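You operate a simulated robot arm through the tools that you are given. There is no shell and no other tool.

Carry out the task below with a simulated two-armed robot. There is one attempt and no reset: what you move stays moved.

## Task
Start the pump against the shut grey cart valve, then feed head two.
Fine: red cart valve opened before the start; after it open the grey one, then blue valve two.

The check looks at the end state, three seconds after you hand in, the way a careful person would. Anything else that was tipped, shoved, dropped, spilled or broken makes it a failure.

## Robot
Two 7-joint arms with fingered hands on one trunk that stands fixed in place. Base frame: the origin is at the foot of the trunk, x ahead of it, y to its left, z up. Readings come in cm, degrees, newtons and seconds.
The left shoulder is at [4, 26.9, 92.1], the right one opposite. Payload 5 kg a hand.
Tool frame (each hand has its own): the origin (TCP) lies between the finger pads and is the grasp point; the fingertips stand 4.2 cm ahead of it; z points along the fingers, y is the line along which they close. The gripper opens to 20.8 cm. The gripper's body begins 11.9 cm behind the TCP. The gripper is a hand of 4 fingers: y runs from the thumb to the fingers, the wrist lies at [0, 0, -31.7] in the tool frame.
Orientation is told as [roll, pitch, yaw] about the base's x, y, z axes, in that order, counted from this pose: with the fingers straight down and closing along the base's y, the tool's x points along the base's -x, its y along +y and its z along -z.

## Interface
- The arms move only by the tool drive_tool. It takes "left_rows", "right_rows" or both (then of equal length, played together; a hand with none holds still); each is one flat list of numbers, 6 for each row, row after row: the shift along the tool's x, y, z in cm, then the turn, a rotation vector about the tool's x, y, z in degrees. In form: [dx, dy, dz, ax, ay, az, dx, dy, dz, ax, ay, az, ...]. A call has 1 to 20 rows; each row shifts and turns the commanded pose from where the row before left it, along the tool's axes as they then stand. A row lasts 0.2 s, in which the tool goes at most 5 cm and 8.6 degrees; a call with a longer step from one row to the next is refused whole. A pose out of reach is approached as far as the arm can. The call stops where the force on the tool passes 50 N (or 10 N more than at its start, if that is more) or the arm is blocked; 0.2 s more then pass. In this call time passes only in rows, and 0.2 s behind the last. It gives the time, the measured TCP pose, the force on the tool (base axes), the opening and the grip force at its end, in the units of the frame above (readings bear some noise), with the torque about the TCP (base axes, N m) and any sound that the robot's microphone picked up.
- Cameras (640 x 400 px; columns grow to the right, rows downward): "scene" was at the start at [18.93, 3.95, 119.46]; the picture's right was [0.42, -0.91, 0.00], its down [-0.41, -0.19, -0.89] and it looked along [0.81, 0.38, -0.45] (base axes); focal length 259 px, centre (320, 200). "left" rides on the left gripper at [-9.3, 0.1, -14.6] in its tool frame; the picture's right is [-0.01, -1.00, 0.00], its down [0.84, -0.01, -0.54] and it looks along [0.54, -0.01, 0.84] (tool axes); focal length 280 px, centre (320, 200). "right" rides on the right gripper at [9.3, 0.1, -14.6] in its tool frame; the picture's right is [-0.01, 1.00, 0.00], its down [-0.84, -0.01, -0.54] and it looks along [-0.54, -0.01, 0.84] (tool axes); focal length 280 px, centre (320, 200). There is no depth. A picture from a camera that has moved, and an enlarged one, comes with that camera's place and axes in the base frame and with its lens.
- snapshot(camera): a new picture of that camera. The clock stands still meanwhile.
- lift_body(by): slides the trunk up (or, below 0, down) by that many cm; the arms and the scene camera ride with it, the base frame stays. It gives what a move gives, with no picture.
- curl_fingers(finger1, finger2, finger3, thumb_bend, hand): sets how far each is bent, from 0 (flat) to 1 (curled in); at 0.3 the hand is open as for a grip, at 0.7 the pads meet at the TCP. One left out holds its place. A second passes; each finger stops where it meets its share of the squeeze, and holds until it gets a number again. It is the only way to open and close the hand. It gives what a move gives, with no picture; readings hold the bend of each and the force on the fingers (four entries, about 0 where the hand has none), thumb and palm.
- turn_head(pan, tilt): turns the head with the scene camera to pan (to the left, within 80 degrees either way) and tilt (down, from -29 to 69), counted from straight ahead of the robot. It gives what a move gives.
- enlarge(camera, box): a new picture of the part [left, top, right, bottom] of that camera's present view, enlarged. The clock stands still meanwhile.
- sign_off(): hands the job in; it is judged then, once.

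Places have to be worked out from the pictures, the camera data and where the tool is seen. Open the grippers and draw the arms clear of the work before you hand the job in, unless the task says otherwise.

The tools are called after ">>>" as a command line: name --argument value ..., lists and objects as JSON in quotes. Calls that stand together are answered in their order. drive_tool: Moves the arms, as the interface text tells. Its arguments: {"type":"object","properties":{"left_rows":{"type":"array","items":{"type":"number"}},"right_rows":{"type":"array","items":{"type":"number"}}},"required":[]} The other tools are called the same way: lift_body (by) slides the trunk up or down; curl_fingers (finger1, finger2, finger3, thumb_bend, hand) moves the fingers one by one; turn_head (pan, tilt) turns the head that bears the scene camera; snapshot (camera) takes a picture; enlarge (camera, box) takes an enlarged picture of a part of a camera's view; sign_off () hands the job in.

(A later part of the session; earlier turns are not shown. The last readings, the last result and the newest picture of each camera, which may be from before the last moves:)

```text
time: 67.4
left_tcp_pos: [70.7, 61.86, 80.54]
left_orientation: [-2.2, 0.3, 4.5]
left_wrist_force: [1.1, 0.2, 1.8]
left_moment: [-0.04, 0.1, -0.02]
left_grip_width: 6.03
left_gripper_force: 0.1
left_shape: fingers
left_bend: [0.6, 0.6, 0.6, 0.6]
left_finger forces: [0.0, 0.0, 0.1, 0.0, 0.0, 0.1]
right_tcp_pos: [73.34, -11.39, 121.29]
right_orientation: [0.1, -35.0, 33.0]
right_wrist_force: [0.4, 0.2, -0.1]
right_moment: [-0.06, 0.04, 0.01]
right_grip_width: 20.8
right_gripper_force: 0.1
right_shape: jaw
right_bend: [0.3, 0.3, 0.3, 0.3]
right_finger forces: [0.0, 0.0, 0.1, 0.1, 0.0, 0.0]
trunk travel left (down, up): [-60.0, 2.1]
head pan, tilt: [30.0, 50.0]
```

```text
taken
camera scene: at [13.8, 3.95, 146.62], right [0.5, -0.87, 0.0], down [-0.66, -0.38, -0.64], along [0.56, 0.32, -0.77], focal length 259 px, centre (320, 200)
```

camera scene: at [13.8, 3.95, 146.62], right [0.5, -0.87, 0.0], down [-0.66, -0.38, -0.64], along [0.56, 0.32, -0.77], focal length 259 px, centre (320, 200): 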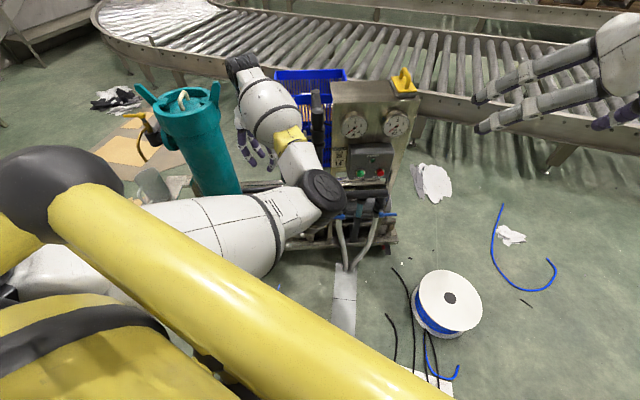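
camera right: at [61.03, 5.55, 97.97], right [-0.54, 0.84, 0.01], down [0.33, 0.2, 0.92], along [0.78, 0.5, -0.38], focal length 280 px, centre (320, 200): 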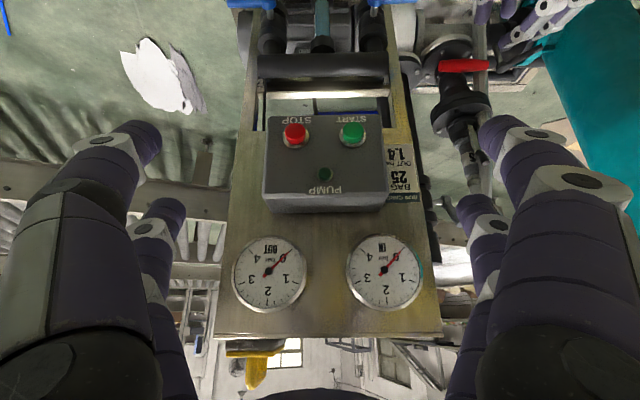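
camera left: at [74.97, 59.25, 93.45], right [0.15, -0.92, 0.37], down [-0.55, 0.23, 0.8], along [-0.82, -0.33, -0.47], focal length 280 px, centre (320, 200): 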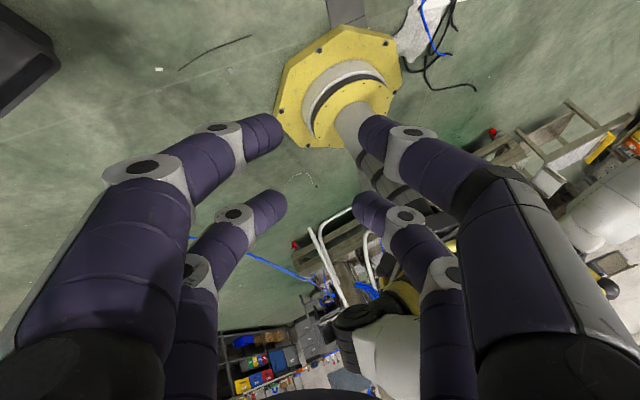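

Clear and stable. Here in free air I check which finger is which, since I want a single narrow fingertip as pusher: curl finger2, finger3 and thumb away, keep finger1 at 0.6.

>>> curl_fingers --hand "left" --finger1 0.55 --finger2 1.0 --finger3 1.0 --thumb_bend 1.0

>>> snapshot --camera "left"

>>> enlarge --camera "scene" --box '[220, 90, 316, 190]'

```text
time: 68.4
left_tcp_pos: [70.75, 61.73, 80.54]
left_orientation: [-2.2, 0.5, 4.6]
left_wrist_force: [-0.1, -0.5, -0.3]
left_moment: [0.03, 0.01, -0.02]
left_grip_width: 5.85
left_gripper_force: 0.1
left_shape: fingers
left_bend: [0.55, 0.72, 0.72, 0.99]
left_finger forces: [0.1, 0.0, 0.0, 0.0, 0.1, 0.1]
right_tcp_pos: [73.42, -11.43, 121.26]
right_orientation: [0.0, -35.1, 33.0]
right_wrist_force: [-0.8, -0.1, 0.5]
right_moment: [0.0, -0.03, 0.06]
right_grip_width: 20.8
right_gripper_force: 0.0
right_shape: jaw
right_bend: [0.3, 0.3, 0.3, 0.3]
right_finger forces: [0.0, 0.0, 0.0, 0.0, 0.1, 0.0]
trunk travel left (down, up): [-60.0, 2.1]
head pan, tilt: [30.0, 50.0]
```

```text
taken
camera left: at [80.07, 63.23, 95.18], right [0.09, -0.99, 0.04], down [-0.84, -0.06, 0.54], along [-0.54, -0.08, -0.84], focal length 280 px, centre (320, 200)
```

left: 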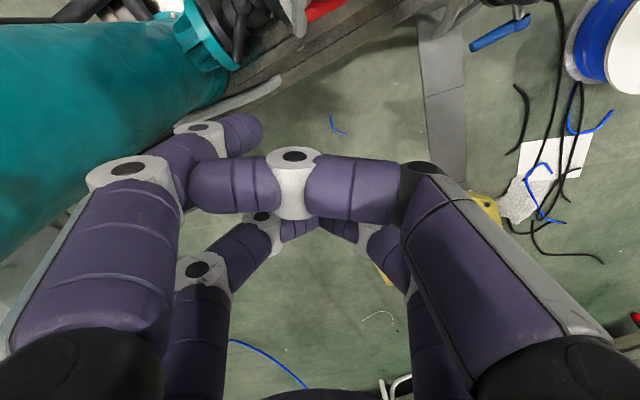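

```text
4.00 times, centred on (268, 140) of scene
camera zoom: at [13.75, 3.92, 146.63], right [0.5, -0.87, 0.0], down [-0.66, -0.38, -0.64], along [0.56, 0.32, -0.77], focal length 1038 px, centre (528, 440)
```

zoom: 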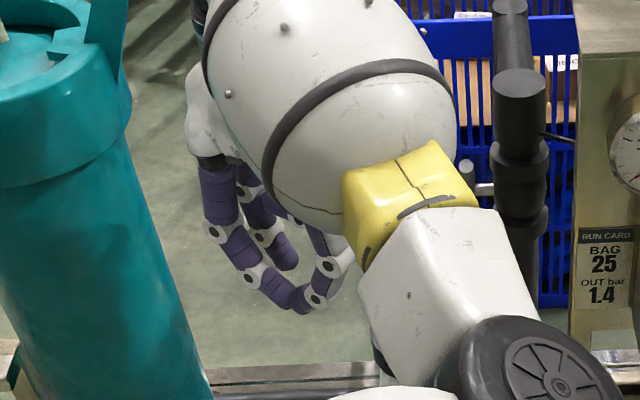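

Mapping: finger1 (cart-left side) opposes the thumb on the forward pair; fingers 2 and 3 are the rear pair. I'll use the thumb as a single pusher: swing it out, curl finger1 fully, then set the thumb to 0.7.

>>> curl_fingers --hand "left" --thumb_bend 0.4 --finger2 0.7 --finger3 0.7

>>> curl_fingers --hand "left" --finger1 1.0

>>> curl_fingers --hand "left" --thumb_bend 0.7

>>> snapshot --camera "left"

```text
time: 69.4
left_tcp_pos: [70.74, 61.84, 80.59]
left_orientation: [-2.2, 0.4, 4.6]
left_wrist_force: [-0.4, 0.1, -1.0]
left_moment: [-0.03, 0.01, -0.04]
left_grip_width: 12.66
left_gripper_force: 0.0
left_shape: fingers
left_bend: [0.55, 0.7, 0.7, 0.4]
left_finger forces: [0.0, 0.0, 0.0, 0.0, 0.0, 0.0]
right_tcp_pos: [73.31, -11.38, 121.31]
right_orientation: [0.0, -35.2, 33.0]
right_wrist_force: [0.1, -0.3, 0.7]
right_moment: [0.01, 0.01, 0.0]
right_grip_width: 20.79
right_gripper_force: 0.0
right_shape: jaw
right_bend: [0.3, 0.3, 0.3, 0.3]
right_finger forces: [0.0, 0.0, 0.0, 0.0, 0.1, 0.0]
trunk travel left (down, up): [-60.0, 2.1]
head pan, tilt: [30.0, 50.0]
```

```text
time: 70.4
left_tcp_pos: [70.76, 61.72, 80.68]
left_orientation: [-2.1, 0.4, 4.7]
left_wrist_force: [0.0, -1.1, 0.7]
left_moment: [-0.01, -0.04, -0.01]
left_grip_width: 8.75
left_gripper_force: 0.0
left_shape: fingers
left_bend: [1.0, 0.7, 0.7, 0.4]
left_finger forces: [0.1, 0.0, 0.0, 0.1, 0.0, 0.0]
right_tcp_pos: [73.32, -11.55, 121.37]
right_orientation: [-0.1, -35.0, 33.0]
right_wrist_force: [-0.4, 0.8, 0.0]
right_moment: [-0.04, 0.02, 0.02]
right_grip_width: 20.79
right_gripper_force: 0.1
right_shape: jaw
right_bend: [0.3, 0.3, 0.3, 0.3]
right_finger forces: [0.0, 0.1, 0.0, 0.0, 0.0, 0.0]
trunk travel left (down, up): [-60.0, 2.1]
head pan, tilt: [30.0, 50.0]
```

```text
time: 71.4
left_tcp_pos: [70.71, 61.72, 80.77]
left_orientation: [-2.2, 0.4, 4.6]
left_wrist_force: [0.5, -0.5, 0.7]
left_moment: [0.0, -0.01, 0.01]
left_grip_width: 6.62
left_gripper_force: 0.1
left_shape: fingers
left_bend: [1.0, 0.7, 0.7, 0.7]
left_finger forces: [0.0, 0.1, 0.1, 0.0, 0.0, 0.0]
right_tcp_pos: [73.38, -11.4, 121.34]
right_orientation: [-0.1, -35.0, 32.9]
right_wrist_force: [0.2, -0.4, -0.1]
right_moment: [0.01, 0.03, -0.03]
right_grip_width: 20.82
right_gripper_force: 0.0
right_shape: jaw
right_bend: [0.3, 0.3, 0.3, 0.3]
right_finger forces: [0.0, 0.1, 0.0, 0.0, 0.0, 0.0]
trunk travel left (down, up): [-60.0, 2.1]
head pan, tilt: [30.0, 50.0]
```

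```text
taken
camera left: at [80.07, 63.23, 95.18], right [0.09, -0.99, 0.04], down [-0.84, -0.06, 0.54], along [-0.54, -0.08, -0.84], focal length 280 px, centre (320, 200)
```

left: 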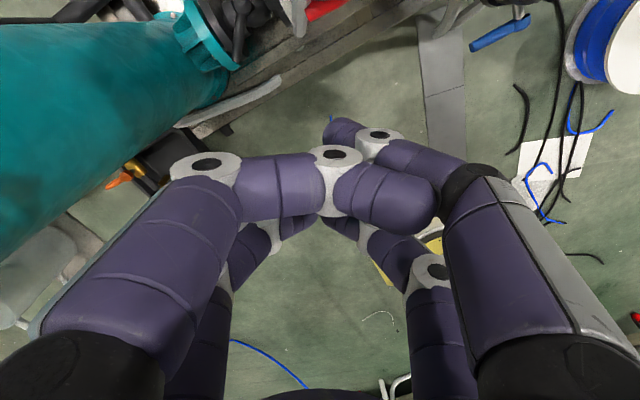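

The thumb stands alone as pusher. I turn the hand to yaw 15°, pitch 40° forward, and lower it to a pre-position in front of and above the red bar's left end.

>>> drive_tool --left_rows '[0, 0, 0, 0, 0, -5.2, 0, 0, 0, 0, 0, -5.2, 0, 0, 0, 0, -8, 0, 0, 0, 0, 0, -8, 0, 0, 0, 0, 0, -8, 0, 0, 0, 0, 0, -8, 0, 0, 0, 0, 0, -8, 0, 3.19, -0.45, 2.7, 0, 0, 0, 3.19, -0.45, 2.7, 0, 0, 0, 3.19, -0.45, 2.7, 0, 0, 0]'

>>> snapshot --camera "scene"

>>> snapshot --camera "left"

```text
time: 73.8
left_tcp_pos: [68.33, 65.95, 70.86]
left_orientation: [2.4, -40.8, 15.7]
left_wrist_force: [-0.7, -0.3, -0.1]
left_moment: [-0.01, 0.02, 0.0]
left_grip_width: 6.58
left_gripper_force: 0.0
left_shape: fingers
left_bend: [1.0, 0.7, 0.7, 0.7]
left_finger forces: [0.0, 0.0, 0.0, 0.0, 0.0, 0.1]
right_tcp_pos: [73.35, -11.29, 121.28]
right_orientation: [0.1, -34.9, 33.1]
right_wrist_force: [-0.6, -0.3, 0.3]
right_moment: [-0.03, 0.01, -0.04]
right_grip_width: 20.81
right_gripper_force: 0.0
right_shape: jaw
right_bend: [0.3, 0.3, 0.3, 0.3]
right_finger forces: [0.0, 0.1, 0.0, 0.0, 0.1, 0.1]
trunk travel left (down, up): [-60.0, 2.1]
head pan, tilt: [30.0, 50.0]
stopped in row 10 (left hand): the arm was blocked; the commanded pose is now the measured one
```

```text
taken
camera scene: at [13.74, 3.96, 146.63], right [0.5, -0.87, 0.0], down [-0.66, -0.38, -0.64], along [0.56, 0.32, -0.77], focal length 259 px, centre (320, 200)
```

scene: 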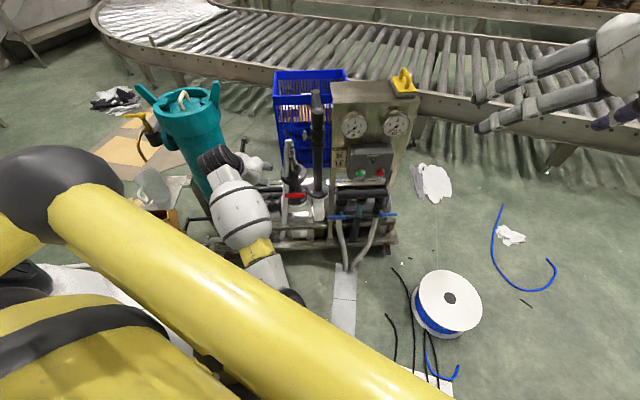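

```text
taken
camera left: at [66.05, 64.9, 88.06], right [0.31, -0.95, -0.02], down [-0.94, -0.3, -0.14], along [0.13, 0.07, -0.99], focal length 280 px, centre (320, 200)
```

left: 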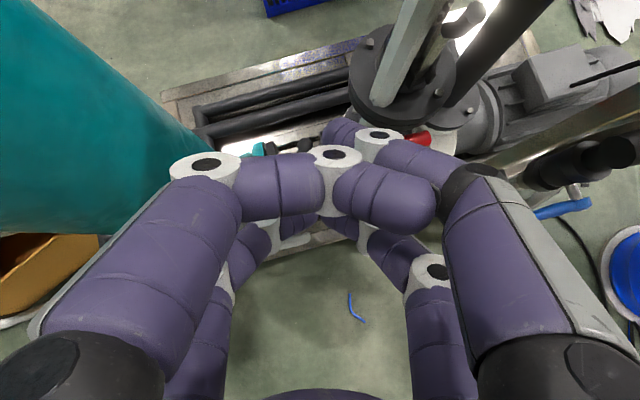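

Folding the arm mid-way pulled the elbow inward again. I reverse those last steps, then instead lower with the hand pointing down (arm extended) and only pitch forward at the end about the wrist.

>>> drive_tool --left_rows '[-2.5, -0.6, -2.2, 0, 0, 0, -2.5, -0.6, -2.2, 0, 0, 0, -2.5, -0.6, -2.2, 0, 0, 0]'

>>> snapshot --camera "scene"

```text
time: 74.6
left_tcp_pos: [69.36, 65.77, 80.16]
left_orientation: [4.0, -40.3, 15.0]
left_wrist_force: [0.6, 0.7, -0.6]
left_moment: [0.03, -0.05, -0.02]
left_grip_width: 6.58
left_gripper_force: 0.2
left_shape: fingers
left_bend: [1.0, 0.7, 0.7, 0.7]
left_finger forces: [0.0, 0.0, 0.0, 0.0, 0.1, 0.1]
right_tcp_pos: [73.24, -11.42, 121.24]
right_orientation: [0.0, -35.1, 33.0]
right_wrist_force: [-0.2, 0.2, -0.1]
right_moment: [-0.02, -0.01, -0.01]
right_grip_width: 20.81
right_gripper_force: 0.0
right_shape: jaw
right_bend: [0.3, 0.3, 0.3, 0.3]
right_finger forces: [0.0, 0.0, 0.0, 0.0, 0.0, 0.0]
trunk travel left (down, up): [-60.0, 2.1]
head pan, tilt: [30.0, 50.0]
```

```text
taken
camera scene: at [13.73, 3.91, 146.63], right [0.5, -0.87, 0.0], down [-0.66, -0.38, -0.64], along [0.56, 0.32, -0.77], focal length 259 px, centre (320, 200)
```

scene: 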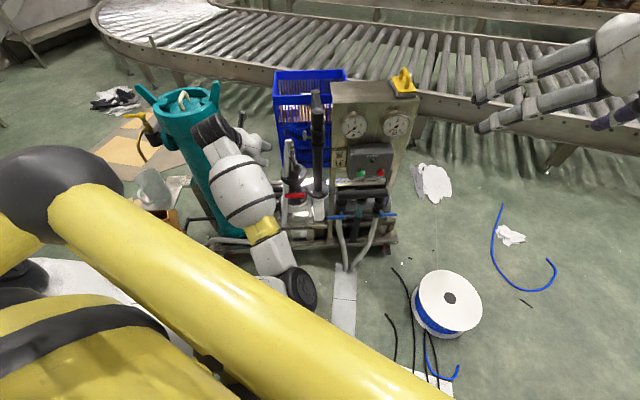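

Free again. I pitch the hand back to pointing down about the TCP (extending the arm), shifting slightly right away from the filter.

>>> drive_tool --left_rows '[0, -0.8, 0, 0, 8, 0, 0, -0.8, 0, 0, 8, 0, 0, -0.8, 0, 0, 8, 0, 0, -0.8, 0, 0, 8, 0, 0, -0.8, 0, 0, 8, 0]'

>>> snapshot --camera "scene"

```text
time: 75.8
left_tcp_pos: [71.45, 60.2, 80.53]
left_orientation: [1.7, -0.7, 17.0]
left_wrist_force: [-0.6, -0.5, -0.5]
left_moment: [0.06, -0.12, 0.02]
left_grip_width: 6.61
left_gripper_force: 0.0
left_shape: fingers
left_bend: [1.0, 0.7, 0.7, 0.7]
left_finger forces: [0.0, 0.0, 0.0, 0.0, 0.1, 0.0]
right_tcp_pos: [73.38, -11.54, 121.17]
right_orientation: [0.0, -35.1, 33.1]
right_wrist_force: [-0.5, -0.2, -1.0]
right_moment: [0.19, -0.01, 0.11]
right_grip_width: 20.78
right_gripper_force: 0.0
right_shape: jaw
right_bend: [0.3, 0.3, 0.3, 0.3]
right_finger forces: [0.1, 0.1, 0.0, 0.0, 0.1, 0.1]
trunk travel left (down, up): [-60.0, 2.1]
head pan, tilt: [30.0, 50.0]
```

```text
taken
camera scene: at [13.73, 3.8, 146.63], right [0.5, -0.87, 0.0], down [-0.66, -0.38, -0.64], along [0.56, 0.32, -0.77], focal length 259 px, centre (320, 200)
```

scene: 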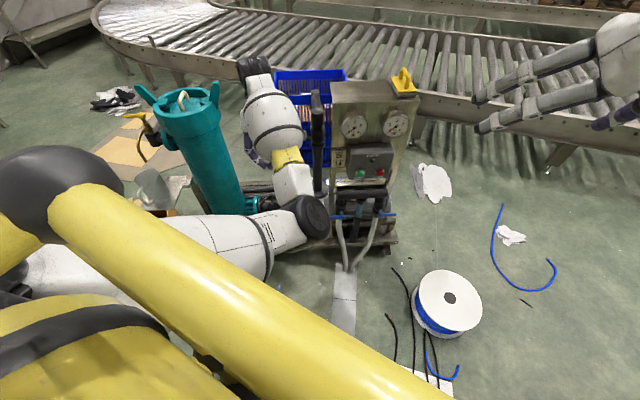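

Good posture. I now lower the hand pointing down along the extended shell, half-way first.

>>> drive_tool --left_rows '[1.2, 0.1, 3.9, 0, 0, 0, 1.2, 0.1, 3.9, 0, 0, 0, 1.2, 0.1, 3.9, 0, 0, 0, 1.2, 0.1, 3.9, 0, 0, 0, 1.2, 0.1, 3.9, 0, 0, 0]'

>>> snapshot --camera "scene"

```text
time: 77.0
left_tcp_pos: [65.73, 60.08, 61.05]
left_orientation: [1.8, -1.2, 17.4]
left_wrist_force: [-0.8, -0.6, 0.1]
left_moment: [0.0, 0.01, 0.0]
left_grip_width: 6.56
left_gripper_force: 0.1
left_shape: fingers
left_bend: [1.0, 0.7, 0.7, 0.7]
left_finger forces: [0.1, 0.0, 0.0, 0.1, 0.0, 0.0]
right_tcp_pos: [73.18, -11.28, 121.28]
right_orientation: [0.0, -35.0, 33.1]
right_wrist_force: [0.7, 0.9, 0.2]
right_moment: [-0.07, 0.04, -0.01]
right_grip_width: 20.79
right_gripper_force: 0.0
right_shape: jaw
right_bend: [0.3, 0.3, 0.3, 0.3]
right_finger forces: [0.0, 0.0, 0.0, 0.0, 0.1, 0.0]
trunk travel left (down, up): [-60.0, 2.1]
head pan, tilt: [30.0, 50.0]
```

```text
taken
camera scene: at [13.76, 3.98, 146.62], right [0.5, -0.87, 0.0], down [-0.66, -0.38, -0.64], along [0.56, 0.32, -0.77], focal length 259 px, centre (320, 200)
```

scene: 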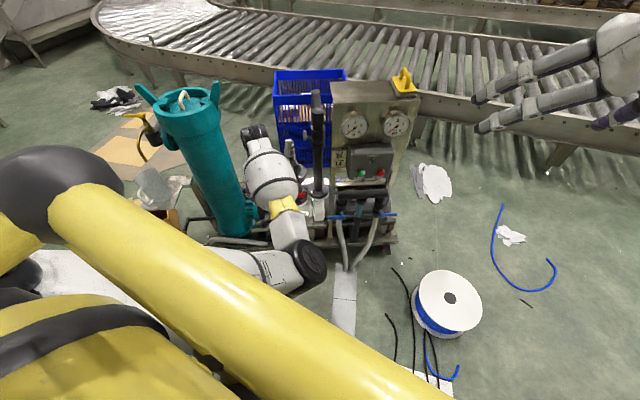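

Still tracking well. Now I pitch the hand forward 38° while easing it forward and down to a spot just in front of and above the red bar's left end.

>>> drive_tool --left_rows '[-1.42, 0, 1.6, 0, -7.6, 0, -1.2, 0, 1.77, 0, -7.6, 0, -0.95, 0, 1.92, 0, -7.6, 0, -0.69, 0, 2.03, 0, -7.6, 0, -0.42, 0, 2.1, 0, -7.6, 0]'

>>> snapshot --camera "scene"

>>> snapshot --camera "left"

```text
time: 78.4
left_tcp_pos: [71.75, 69.53, 55.89]
left_orientation: [7.1, -40.3, 15.0]
left_wrist_force: [-0.4, 0.6, 0.5]
left_moment: [-0.02, -0.02, 0.0]
left_grip_width: 6.6
left_gripper_force: 0.0
left_shape: fingers
left_bend: [1.0, 0.7, 0.7, 0.7]
left_finger forces: [0.0, 0.1, 0.1, 0.0, 0.1, 0.0]
right_tcp_pos: [73.23, -11.51, 121.3]
right_orientation: [0.0, -35.1, 33.0]
right_wrist_force: [-0.3, 0.6, 0.8]
right_moment: [-0.07, -0.02, -0.04]
right_grip_width: 20.79
right_gripper_force: 0.1
right_shape: jaw
right_bend: [0.3, 0.3, 0.3, 0.3]
right_finger forces: [0.1, 0.1, 0.0, 0.0, 0.0, 0.0]
trunk travel left (down, up): [-60.0, 2.1]
head pan, tilt: [30.0, 50.0]
stopped in row 5 (left hand): the arm was blocked; the commanded pose is now the measured one
```

```text
taken
camera scene: at [13.71, 3.95, 146.64], right [0.5, -0.87, 0.0], down [-0.66, -0.38, -0.64], along [0.56, 0.32, -0.77], focal length 259 px, centre (320, 200)
```

scene: 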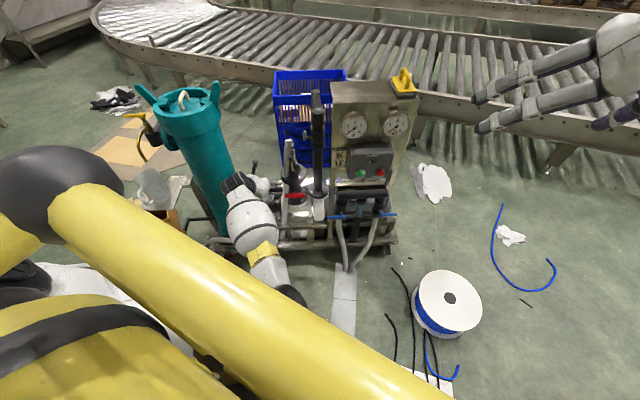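

```text
taken
camera left: at [70.0, 67.35, 72.81], right [0.34, -0.94, -0.09], down [-0.93, -0.33, -0.14], along [0.1, 0.13, -0.99], focal length 280 px, centre (320, 200)
```

left: 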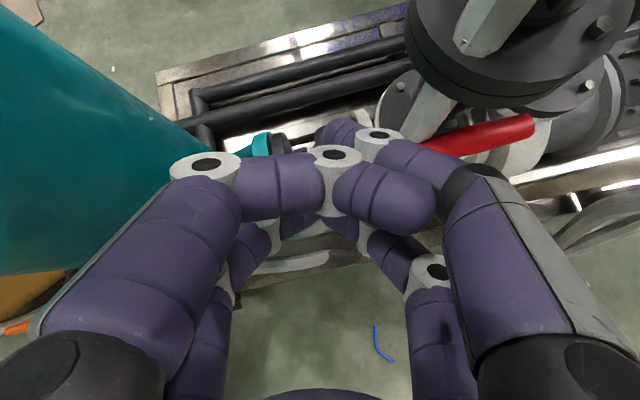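

The forward pitch again drives the elbow inward. I'll undo it, go back up, and then force the elbow outward by making the hand point to the right with the wrist kept far left.

>>> drive_tool --left_rows '[0.42, -1, -2.1, 0, 7.6, 0, 0.69, -1, -2.03, 0, 7.6, 0, 0.95, -1, -1.92, 0, 7.6, 0, 1.2, -1, -1.77, 0, 7.6, 0, 1.42, 0, -1.6, 0, 7.6, 0, 0, 0, -4, 0, 0, 0, 0, 0, -4, 0, 0, 0, -1.2, 0, -4, 0, 0, 0, -1.2, 0, -4, 0, 0, 0, -1.2, 0, -4, 0, 0, 0, -1.2, 0, -4, 0, 0, 0, -1.2, 0, -4, 0, 0, 0]'

>>> snapshot --camera "scene"

```text
time: 81.0
left_tcp_pos: [70.68, 61.14, 90.22]
left_orientation: [5.2, -2.7, 19.3]
left_wrist_force: [-0.4, 0.1, -0.7]
left_moment: [0.12, -0.03, -0.04]
left_grip_width: 6.58
left_gripper_force: 0.0
left_shape: fingers
left_bend: [1.0, 0.7, 0.7, 0.7]
left_finger forces: [0.0, 0.0, 0.1, 0.1, 0.0, 0.0]
right_tcp_pos: [73.32, -11.58, 121.3]
right_orientation: [-0.1, -35.1, 33.0]
right_wrist_force: [0.0, -0.4, -0.3]
right_moment: [0.1, -0.04, 0.02]
right_grip_width: 20.83
right_gripper_force: 0.0
right_shape: jaw
right_bend: [0.3, 0.3, 0.3, 0.3]
right_finger forces: [0.0, 0.0, 0.0, 0.0, 0.0, 0.0]
trunk travel left (down, up): [-60.0, 2.1]
head pan, tilt: [30.0, 50.0]
```

```text
taken
camera scene: at [13.68, 3.85, 146.64], right [0.5, -0.87, 0.0], down [-0.66, -0.38, -0.64], along [0.56, 0.32, -0.77], focal length 259 px, centre (320, 200)
```

scene: 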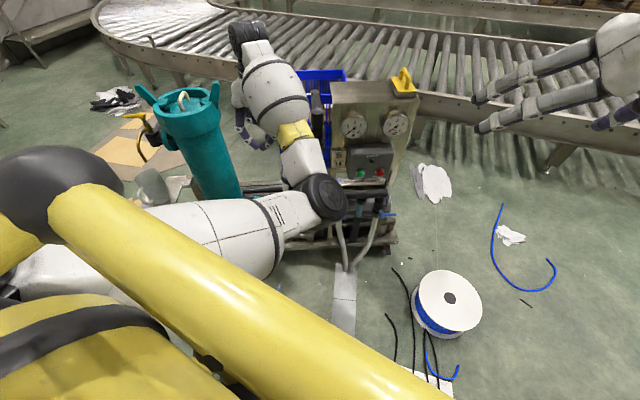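

Back in a good extended posture. With the right hand well away, I rotate the left hand about its wrist toward pointing right, in two stages, watching the elbow.

>>> drive_tool --left_rows '[0, 0, -3, 0, 0, 0, 0, -4.41, -0.31, 8, 0, 0, 0, -4.41, -0.31, 8, 0, 0, 0, -4.41, -0.31, 8, 0, 0, 0, -4.41, -0.31, 8, 0, 0, 0, -4.41, -0.31, 8, 0, 0]'

>>> snapshot --camera "scene"

```text
time: 82.0
left_tcp_pos: [68.48, 51.66, 79.84]
left_orientation: [-12.8, 8.2, 19.6]
left_wrist_force: [-1.2, -0.4, 1.5]
left_moment: [0.08, -0.15, 0.05]
left_grip_width: 6.6
left_gripper_force: 0.0
left_shape: fingers
left_bend: [1.0, 0.7, 0.7, 0.7]
left_finger forces: [0.0, 0.1, 0.1, 0.0, 0.0, 0.1]
left hand out of reach, approached as far as the arm can: row 4, 5
right_tcp_pos: [73.11, -11.41, 121.51]
right_orientation: [0.0, -35.2, 33.0]
right_wrist_force: [-0.4, -0.1, 0.9]
right_moment: [0.03, -0.11, -0.02]
right_grip_width: 20.78
right_gripper_force: 0.1
right_shape: jaw
right_bend: [0.3, 0.3, 0.3, 0.3]
right_finger forces: [0.1, 0.0, 0.0, 0.0, 0.0, 0.1]
trunk travel left (down, up): [-60.0, 2.1]
head pan, tilt: [30.0, 50.0]
stopped in row 5 (left hand): the arm was blocked; the commanded pose is now the measured one
```

```text
taken
camera scene: at [13.59, 3.83, 146.65], right [0.5, -0.87, 0.0], down [-0.66, -0.38, -0.64], along [0.56, 0.32, -0.77], focal length 259 px, centre (320, 200)
```

scene: 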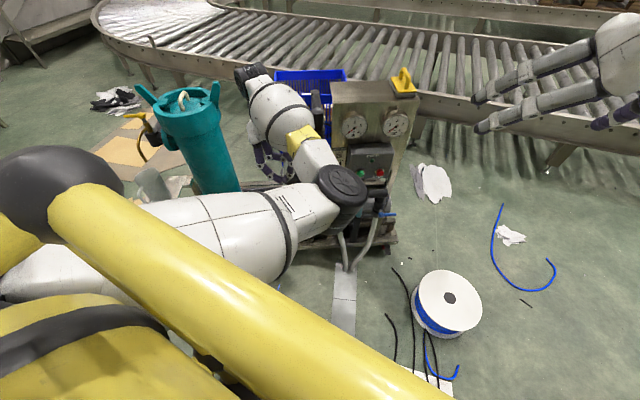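

The elbow needs to go "up and outward" like at the start. I'll try the same hand rotation with the wrist low, where there is room under the cage ball: first descend again with the hand pointing down.

>>> drive_tool --left_rows '[0, 1.5, -2, -6, 0, 0, 0, 1.5, -2, -6, 0, 0, 0, 1, -2, -4, -4, 0, 0, 1, -2, 0, -4, 0]'

>>> snapshot --camera "scene"

```text
time: 83.0
left_tcp_pos: [67.53, 57.43, 87.1]
left_orientation: [3.2, 0.4, 19.5]
left_wrist_force: [-0.4, 0.6, -0.6]
left_moment: [-0.04, 0.04, 0.0]
left_grip_width: 6.63
left_gripper_force: 0.0
left_shape: fingers
left_bend: [1.0, 0.7, 0.7, 0.7]
left_finger forces: [0.0, 0.1, 0.1, 0.1, 0.0, 0.0]
right_tcp_pos: [73.37, -11.28, 121.38]
right_orientation: [-0.1, -35.0, 33.2]
right_wrist_force: [-0.9, 1.3, -0.2]
right_moment: [-0.01, 0.02, -0.01]
right_grip_width: 20.8
right_gripper_force: 0.0
right_shape: jaw
right_bend: [0.3, 0.3, 0.3, 0.3]
right_finger forces: [0.0, 0.0, 0.0, 0.0, 0.0, 0.0]
trunk travel left (down, up): [-60.0, 2.1]
head pan, tilt: [30.0, 50.0]
```

```text
taken
camera scene: at [13.78, 3.95, 146.62], right [0.5, -0.87, 0.0], down [-0.66, -0.38, -0.64], along [0.56, 0.32, -0.77], focal length 259 px, centre (320, 200)
```

scene: 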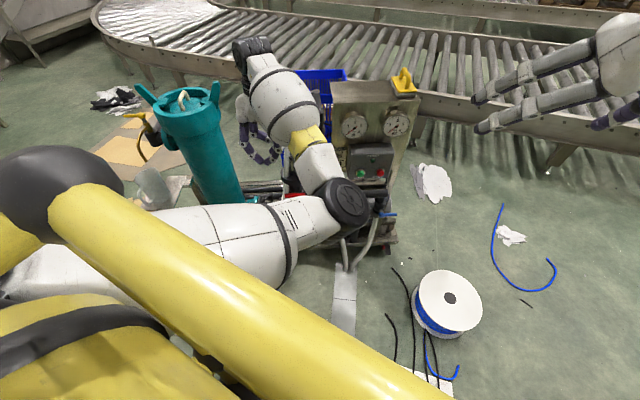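

I recreate (now 30 cm higher, well above the cart) the posture from which the elbow flipped upward earlier: raise, pitch the fingers back 24°, and yaw slightly right.

>>> drive_tool --left_rows '[0.7, 1.5, -3.9, 0, 4.8, 4.8, 0.7, 1.5, -3.9, 0, 4.8, 4.8, 0.7, 1.5, -3.9, 0, 4.8, 4.8, 0.7, 1.5, -3.9, 0, 4.8, 4.8, 0.7, 1.5, -3.9, 0, 4.8, 4.8]'

>>> snapshot --camera "scene"

```text
time: 84.2
left_tcp_pos: [66.53, 63.71, 106.98]
left_orientation: [-2.5, 25.0, -5.2]
left_wrist_force: [-0.9, 0.7, -1.8]
left_moment: [-0.07, -0.09, 0.01]
left_grip_width: 6.57
left_gripper_force: 0.1
left_shape: fingers
left_bend: [1.0, 0.7, 0.7, 0.7]
left_finger forces: [0.0, 0.0, 0.0, 0.1, 0.0, 0.0]
right_tcp_pos: [73.11, -11.17, 121.52]
right_orientation: [-0.2, -35.0, 33.3]
right_wrist_force: [-1.2, 1.5, 1.0]
right_moment: [-0.14, -0.1, -0.11]
right_grip_width: 20.81
right_gripper_force: 0.1
right_shape: jaw
right_bend: [0.3, 0.3, 0.3, 0.3]
right_finger forces: [0.1, 0.0, 0.0, 0.0, 0.0, 0.0]
trunk travel left (down, up): [-60.0, 2.1]
head pan, tilt: [30.0, 50.0]
```

```text
taken
camera scene: at [13.61, 4.03, 146.64], right [0.5, -0.87, 0.0], down [-0.66, -0.38, -0.64], along [0.56, 0.32, -0.77], focal length 259 px, centre (320, 200)
```

scene: 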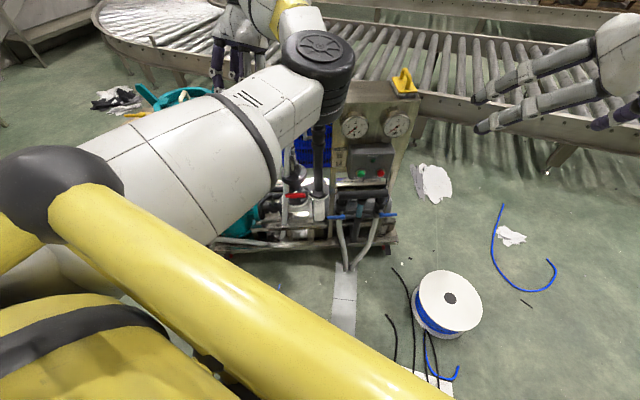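

The arm follows well and the elbow is rising. I continue rotating the hand toward the right about the wrist, a bit at a time.

>>> drive_tool --left_rows '[0, -4.41, -0.31, 8, 0, 0, 0, -4.41, -0.31, 8, 0, 0, 0, -4.41, -0.31, 8, 0, 0]'

>>> snapshot --camera "scene"

```text
time: 85.0
left_tcp_pos: [66.76, 50.74, 109.9]
left_orientation: [-26.4, 24.8, -4.8]
left_wrist_force: [-0.5, -0.2, -0.2]
left_moment: [0.06, -0.15, 0.06]
left_grip_width: 6.57
left_gripper_force: 0.0
left_shape: fingers
left_bend: [1.0, 0.7, 0.7, 0.7]
left_finger forces: [0.0, 0.0, 0.1, 0.0, 0.0, 0.0]
right_tcp_pos: [73.15, -11.3, 121.39]
right_orientation: [-0.1, -35.1, 33.1]
right_wrist_force: [-1.0, 0.2, 0.7]
right_moment: [-0.02, -0.11, -0.04]
right_grip_width: 20.81
right_gripper_force: 0.1
right_shape: jaw
right_bend: [0.3, 0.3, 0.3, 0.3]
right_finger forces: [0.1, 0.0, 0.0, 0.0, 0.0, 0.0]
trunk travel left (down, up): [-60.0, 2.1]
head pan, tilt: [30.0, 50.0]
```

```text
taken
camera scene: at [13.59, 3.91, 146.66], right [0.5, -0.87, 0.0], down [-0.66, -0.38, -0.64], along [0.56, 0.32, -0.77], focal length 259 px, centre (320, 200)
```

scene: 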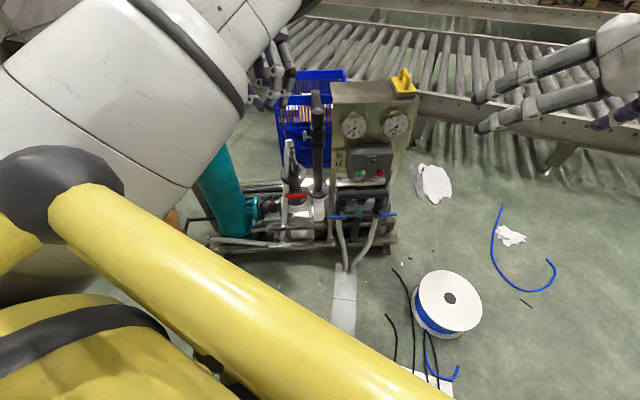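

Excellent: no blocking and the upper arm is lifting and moving outward. I continue three more steps.

>>> drive_tool --left_rows '[0, -4.41, -0.31, 8, 0, 0, 0, -4.41, -0.31, 8, 0, 0, 0, -4.41, -0.31, 8, 0, 0]'

>>> snapshot --camera "scene"

```text
time: 85.8
left_tcp_pos: [69.25, 40.14, 117.54]
left_orientation: [-50.5, 24.8, -4.9]
left_wrist_force: [0.0, -0.3, 1.3]
left_moment: [0.08, -0.12, 0.1]
left_grip_width: 6.59
left_gripper_force: 0.1
left_shape: fingers
left_bend: [1.0, 0.7, 0.7, 0.7]
left_finger forces: [0.0, 0.0, 0.1, 0.0, 0.0, 0.1]
right_tcp_pos: [73.0, -11.28, 121.39]
right_orientation: [0.1, -35.2, 33.2]
right_wrist_force: [-0.6, -0.1, 2.0]
right_moment: [-0.04, -0.09, -0.06]
right_grip_width: 20.79
right_gripper_force: 0.1
right_shape: jaw
right_bend: [0.3, 0.3, 0.3, 0.3]
right_finger forces: [0.0, 0.0, 0.0, 0.1, 0.0, 0.0]
trunk travel left (down, up): [-60.0, 2.1]
head pan, tilt: [30.0, 50.0]
```

```text
taken
camera scene: at [13.58, 3.93, 146.66], right [0.5, -0.87, 0.0], down [-0.66, -0.38, -0.64], along [0.56, 0.32, -0.77], focal length 259 px, centre (320, 200)
```

scene: 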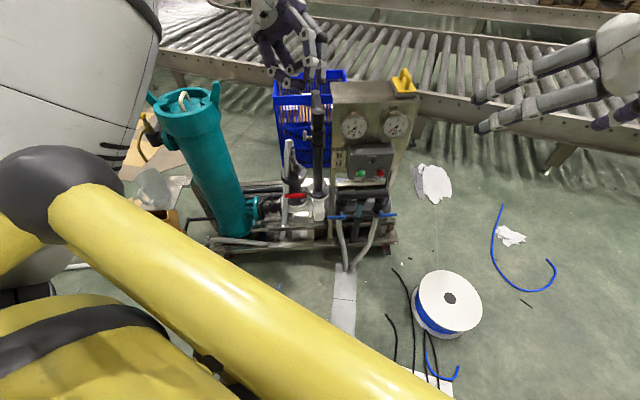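

The elbow is now up and outward, like at the start. Instead of reversing, I swing the hand from pointing right-back to right-forward (60° about its y axis), high above the cart, so the elbow stays out.

>>> drive_tool --left_rows '[-1.74, 1.15, -0.82, 0, -7.5, 0, -1.83, 1.15, -0.59, 0, -7.5, 0, -1.9, 1.15, -0.35, 0, -7.5, 0, -1.92, 1.15, -0.1, 0, -7.5, 0]'

>>> snapshot --camera "scene"

```text
time: 86.8
left_tcp_pos: [75.59, 45.13, 113.04]
left_orientation: [-44.5, 4.3, 17.8]
left_wrist_force: [0.0, 0.1, 0.1]
left_moment: [-0.01, 0.06, -0.03]
left_grip_width: 6.59
left_gripper_force: 0.2
left_shape: fingers
left_bend: [1.0, 0.7, 0.7, 0.7]
left_finger forces: [0.0, 0.0, 0.0, 0.0, 0.0, 0.1]
right_tcp_pos: [73.44, -11.38, 121.25]
right_orientation: [0.0, -35.0, 33.1]
right_wrist_force: [1.1, -0.7, 0.7]
right_moment: [0.0, 0.06, 0.01]
right_grip_width: 20.81
right_gripper_force: 0.1
right_shape: jaw
right_bend: [0.3, 0.3, 0.3, 0.3]
right_finger forces: [0.0, 0.0, 0.0, 0.0, 0.0, 0.1]
trunk travel left (down, up): [-60.0, 2.1]
head pan, tilt: [30.0, 50.0]
```

```text
taken
camera scene: at [13.82, 3.91, 146.61], right [0.5, -0.87, 0.0], down [-0.66, -0.38, -0.64], along [0.56, 0.32, -0.77], focal length 259 px, centre (320, 200)
```

scene: 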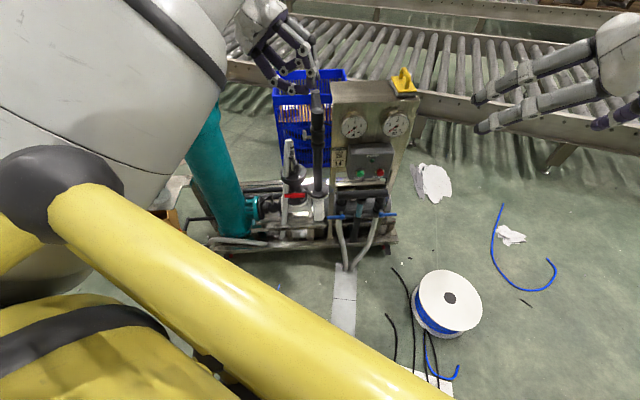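

Tracking precisely with the elbow staying up/out. I finish the swing.

>>> drive_tool --left_rows '[-1.92, 1.15, 0.16, 0, -7.5, 0, -1.88, 1.15, 0.41, 0, -7.5, 0, -1.81, 1.15, 0.65, 0, -7.5, 0, -1.71, 1.15, 0.88, 0, -7.5, 0]'

>>> snapshot --camera "scene"

```text
time: 88.0
left_tcp_pos: [80.6, 55.54, 108.56]
left_orientation: [-48.9, -15.5, 44.2]
left_wrist_force: [-0.5, -0.8, -0.3]
left_moment: [-0.02, 0.01, 0.01]
left_grip_width: 6.59
left_gripper_force: 0.0
left_shape: fingers
left_bend: [1.0, 0.7, 0.7, 0.7]
left_finger forces: [0.1, 0.1, 0.1, 0.0, 0.1, 0.1]
right_tcp_pos: [73.23, -11.29, 121.28]
right_orientation: [0.0, -35.1, 33.1]
right_wrist_force: [-0.8, -0.3, 0.1]
right_moment: [0.0, -0.03, 0.0]
right_grip_width: 20.79
right_gripper_force: 0.1
right_shape: jaw
right_bend: [0.3, 0.3, 0.3, 0.3]
right_finger forces: [0.0, 0.0, 0.0, 0.1, 0.0, 0.0]
trunk travel left (down, up): [-60.0, 2.1]
head pan, tilt: [30.0, 50.0]
stopped in row 4 (left hand): the arm was blocked; the commanded pose is now the measured one
```

```text
taken
camera scene: at [13.75, 3.91, 146.63], right [0.5, -0.87, 0.0], down [-0.66, -0.38, -0.64], along [0.56, 0.32, -0.77], focal length 259 px, centre (320, 200)
```

scene: 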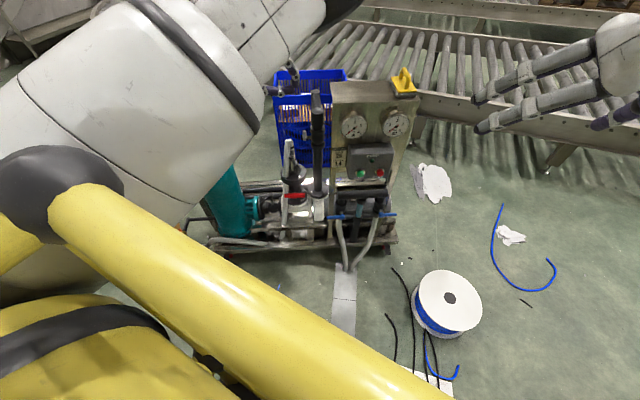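

Blocked at the last step because the hand is rolled ~70°. I level the hand's roll about its pointing axis (TCP and wrist stay put), which should let the elbow move outward.

>>> drive_tool --left_rows '[0, 0, 0, 0, 0, 7.8, 0, 0, 0, 0, 0, 7.8, 0, 0, 0, 0, 0, 7.8, 0, 0, 0, 0, 0, 7.8]'

>>> snapshot --camera "scene"

```text
time: 89.0
left_tcp_pos: [80.07, 57.23, 108.65]
left_orientation: [-38.3, -37.5, 20.8]
left_wrist_force: [0.3, -0.5, 0.0]
left_moment: [0.03, 0.03, 0.01]
left_grip_width: 6.61
left_gripper_force: 0.0
left_shape: fingers
left_bend: [1.0, 0.7, 0.7, 0.7]
left_finger forces: [0.0, 0.1, 0.1, 0.0, 0.0, 0.0]
right_tcp_pos: [73.25, -11.23, 121.31]
right_orientation: [0.0, -35.0, 33.2]
right_wrist_force: [-0.2, -0.5, 0.8]
right_moment: [0.03, -0.03, 0.0]
right_grip_width: 20.83
right_gripper_force: 0.1
right_shape: jaw
right_bend: [0.3, 0.3, 0.3, 0.3]
right_finger forces: [0.1, 0.0, 0.0, 0.1, 0.1, 0.0]
trunk travel left (down, up): [-60.0, 2.1]
head pan, tilt: [30.0, 50.0]
```

```text
taken
camera scene: at [13.76, 3.92, 146.62], right [0.5, -0.87, 0.0], down [-0.66, -0.38, -0.64], along [0.56, 0.32, -0.77], focal length 259 px, centre (320, 200)
```

scene: 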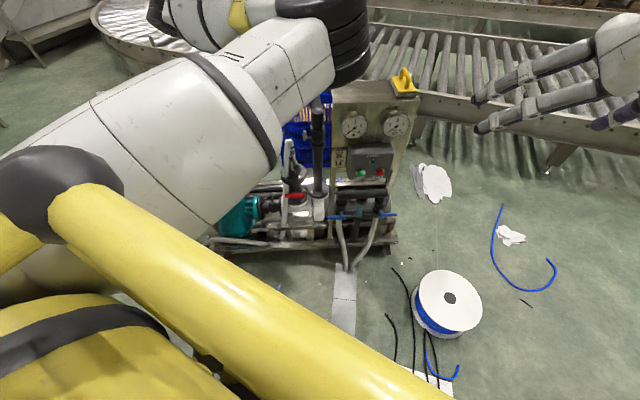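

Informative: positive roll pulls the elbow inward, negative roll sends it up/out. So I roll the other way (−47°), ending near a −85° rolled hand, and check.

>>> drive_tool --left_rows '[0, 0, 0, 0, 0, -7.8, 0, 0, 0, 0, 0, -7.8, 0, 0, 0, 0, 0, -7.8, 0, 0, 0, 0, 0, -7.8, 0, 0, 0, 0, 0, -7.8, 0, 0, 0, 0, 0, -7.8]'

>>> snapshot --camera "scene"

>>> snapshot --camera "left"

```text
time: 90.5
left_tcp_pos: [80.11, 57.46, 108.73]
left_orientation: [-51.3, -3.3, 56.0]
left_wrist_force: [-0.3, -0.8, 0.8]
left_moment: [0.04, 0.01, 0.0]
left_grip_width: 6.61
left_gripper_force: 0.0
left_shape: fingers
left_bend: [1.0, 0.7, 0.7, 0.7]
left_finger forces: [0.0, 0.0, 0.0, 0.1, 0.1, 0.1]
right_tcp_pos: [73.27, -11.29, 121.37]
right_orientation: [0.1, -35.2, 33.0]
right_wrist_force: [0.5, 0.4, -0.1]
right_moment: [-0.01, -0.03, -0.04]
right_grip_width: 20.78
right_gripper_force: 0.0
right_shape: jaw
right_bend: [0.3, 0.3, 0.3, 0.3]
right_finger forces: [0.0, 0.1, 0.0, 0.0, 0.0, 0.1]
trunk travel left (down, up): [-60.0, 2.1]
head pan, tilt: [30.0, 50.0]
```

```text
taken
camera scene: at [13.75, 3.92, 146.63], right [0.5, -0.87, 0.0], down [-0.66, -0.38, -0.64], along [0.56, 0.32, -0.77], focal length 259 px, centre (320, 200)
```

scene: 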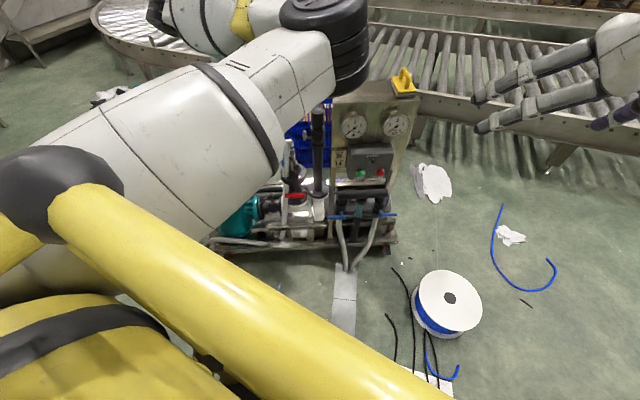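

```text
taken
camera left: at [75.48, 71.18, 118.32], right [0.5, -0.37, 0.78], down [-0.82, -0.48, 0.3], along [0.27, -0.79, -0.55], focal length 280 px, centre (320, 200)
```

left: 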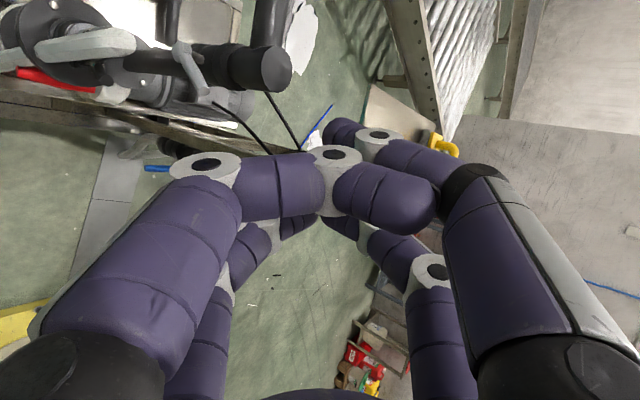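

Roll alone barely moves the elbow. I'll go back to the right-pointing pose (which lifted the elbow outward) and then push further past it, so the elbow is carried fully outward before returning.

>>> drive_tool --left_rows '[0, 0, 0, 0, 0, 7.8, 0, 0, 0, 0, 0, 7.8, 2.0, -1.84, -0.6, 0, 7.5, 0, 2.06, -1.84, -0.33, 0, 7.5, 0, 2.09, -1.84, -0.06, 0, 7.5, 0, 2.08, -1.84, 0.21, 0, 7.5, 0, 2.03, -1.84, 0.48, 0, 7.5, 0, 1.95, -1.84, 0.75, 0, 7.5, 0, 1.84, -1.84, 0.99, 0, 7.5, 0, 1.69, -1.84, 1.23, 0, 7.5, 0]'

>>> snapshot --camera "scene"

```text
time: 92.7
left_tcp_pos: [70.84, 37.41, 117.82]
left_orientation: [-52.9, 24.4, -1.7]
left_wrist_force: [-0.3, 0.0, 0.1]
left_moment: [-0.01, -0.07, 0.04]
left_grip_width: 6.59
left_gripper_force: 0.1
left_shape: fingers
left_bend: [1.0, 0.7, 0.7, 0.7]
left_finger forces: [0.0, 0.1, 0.0, 0.1, 0.0, 0.0]
right_tcp_pos: [73.34, -11.35, 121.38]
right_orientation: [0.1, -35.1, 33.1]
right_wrist_force: [-0.6, 0.0, 0.3]
right_moment: [-0.03, 0.0, 0.01]
right_grip_width: 20.79
right_gripper_force: 0.1
right_shape: jaw
right_bend: [0.3, 0.3, 0.3, 0.3]
right_finger forces: [0.0, 0.0, 0.0, 0.0, 0.0, 0.0]
trunk travel left (down, up): [-60.0, 2.1]
head pan, tilt: [30.0, 50.0]
```

```text
taken
camera scene: at [13.72, 3.93, 146.63], right [0.5, -0.87, 0.0], down [-0.66, -0.38, -0.64], along [0.56, 0.32, -0.77], focal length 259 px, centre (320, 200)
```

scene: 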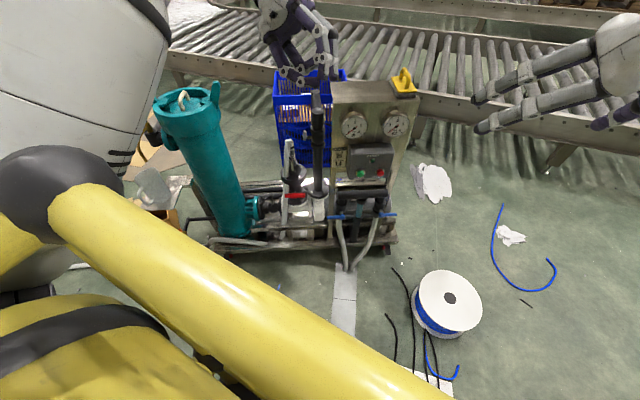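

Back to the right-pointing pose with the elbow up. I continue rotating further right (another ~40°) to carry the elbow further outward.

>>> drive_tool --left_rows '[0, -4.41, -0.31, 8, 0, 0, 0, -4.41, -0.31, 8, 0, 0, 0, -4.41, -0.31, 8, 0, 0, 0, -4.41, -0.31, 8, 0, 0, 0, -4.41, -0.31, 8, 0, 0]'

>>> snapshot --camera "scene"

>>> turn_head --pan 75 --tilt 0

>>> snapshot --camera "scene"

```text
time: 93.8
left_tcp_pos: [79.77, 27.97, 134.27]
left_orientation: [-86.6, 23.1, 7.7]
left_wrist_force: [-0.6, 1.0, 0.3]
left_moment: [-0.03, 0.02, 0.01]
left_grip_width: 6.59
left_gripper_force: 0.0
left_shape: fingers
left_bend: [1.0, 0.7, 0.7, 0.7]
left_finger forces: [0.0, 0.0, 0.1, 0.1, 0.0, 0.0]
left hand out of reach, approached as far as the arm can: row 2, 3, 4, 5
right_tcp_pos: [73.23, -11.26, 121.26]
right_orientation: [0.1, -35.1, 33.1]
right_wrist_force: [-0.4, 0.0, -0.1]
right_moment: [0.0, -0.02, -0.06]
right_grip_width: 20.83
right_gripper_force: 0.0
right_shape: jaw
right_bend: [0.3, 0.3, 0.3, 0.3]
right_finger forces: [0.1, 0.1, 0.0, 0.0, 0.1, 0.0]
trunk travel left (down, up): [-60.0, 2.1]
head pan, tilt: [30.0, 50.0]
```

```text
taken
camera scene: at [13.69, 3.94, 146.63], right [0.5, -0.87, 0.0], down [-0.66, -0.38, -0.64], along [0.56, 0.32, -0.77], focal length 259 px, centre (320, 200)
```

scene: 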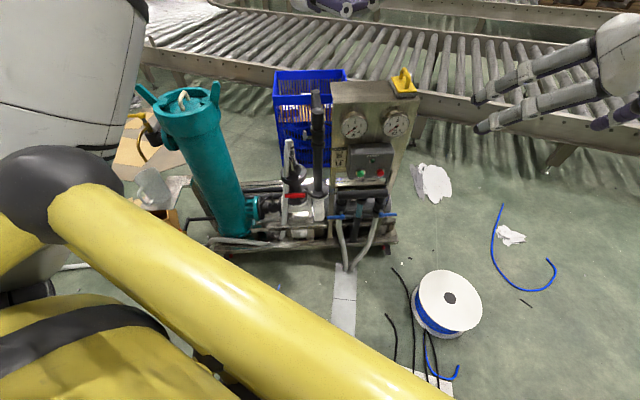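

```text
time: 95.0
left_tcp_pos: [79.83, 28.02, 134.25]
left_orientation: [-86.4, 22.9, 7.6]
left_wrist_force: [0.5, -0.4, 0.2]
left_moment: [0.02, 0.02, -0.02]
left_grip_width: 6.61
left_gripper_force: 0.0
left_shape: fingers
left_bend: [1.0, 0.7, 0.7, 0.7]
left_finger forces: [0.0, 0.0, 0.0, 0.0, 0.1, 0.0]
right_tcp_pos: [73.28, -11.41, 121.33]
right_orientation: [0.0, -35.0, 33.1]
right_wrist_force: [0.7, 0.0, 0.4]
right_moment: [0.02, 0.0, 0.03]
right_grip_width: 20.78
right_gripper_force: 0.0
right_shape: jaw
right_bend: [0.3, 0.3, 0.3, 0.3]
right_finger forces: [0.0, 0.0, 0.0, 0.0, 0.0, 0.0]
trunk travel left (down, up): [-60.0, 2.1]
head pan, tilt: [75.0, 0.0]
```

```text
taken
camera scene: at [9.42, 8.76, 154.41], right [0.97, -0.26, 0.0], down [0.0, 0.0, -1.0], along [0.26, 0.97, 0.0], focal length 259 px, centre (320, 200)
```

scene: 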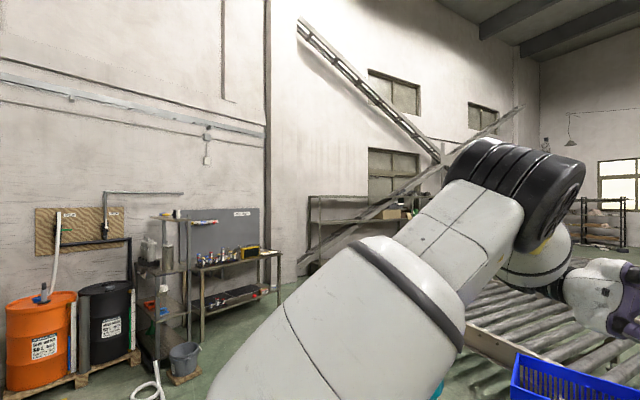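

Now the elbow is straight up, clear of the cage. From here I swing the hand about the vertical axis from pointing right to pointing forward (wrist fixed, hand level and high in free air), which shouldn't drag the elbow.

>>> drive_tool --left_rows '[-4.06, -1.72, -0.31, 3.11, -7.35, -0.46, -4.06, -1.72, -0.31, 3.11, -7.35, -0.46, -4.06, -1.72, -0.31, 3.11, -7.35, -0.46, -4.06, -1.72, -0.31, 3.11, -7.35, -0.46]'

>>> snapshot --camera "scene"

```text
time: 96.0
left_tcp_pos: [96.06, 34.74, 134.42]
left_orientation: [-86.4, 23.1, 39.8]
left_wrist_force: [0.1, -0.1, 0.3]
left_moment: [0.01, -0.02, -0.03]
left_grip_width: 6.58
left_gripper_force: 0.1
left_shape: fingers
left_bend: [1.0, 0.7, 0.7, 0.7]
left_finger forces: [0.0, 0.0, 0.0, 0.1, 0.0, 0.0]
right_tcp_pos: [73.31, -11.23, 121.15]
right_orientation: [0.0, -35.0, 33.1]
right_wrist_force: [0.9, 1.1, 0.1]
right_moment: [0.01, -0.01, -0.02]
right_grip_width: 20.78
right_gripper_force: 0.0
right_shape: jaw
right_bend: [0.3, 0.3, 0.3, 0.3]
right_finger forces: [0.0, 0.0, 0.0, 0.0, 0.0, 0.0]
trunk travel left (down, up): [-60.0, 2.1]
head pan, tilt: [75.0, 0.0]
```

```text
taken
camera scene: at [9.43, 8.77, 154.41], right [0.97, -0.26, 0.0], down [0.0, 0.0, -1.0], along [0.26, 0.97, 0.0], focal length 259 px, centre (320, 200)
```

scene: 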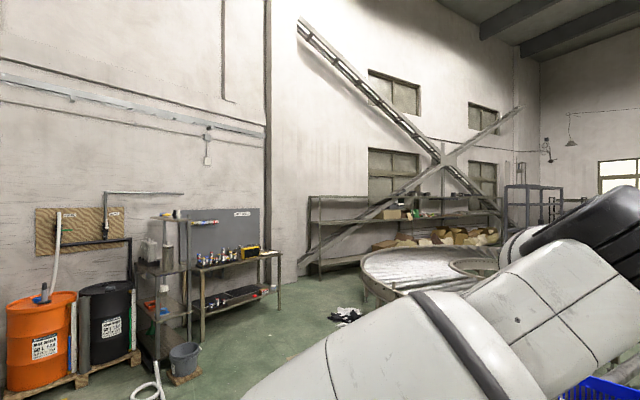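

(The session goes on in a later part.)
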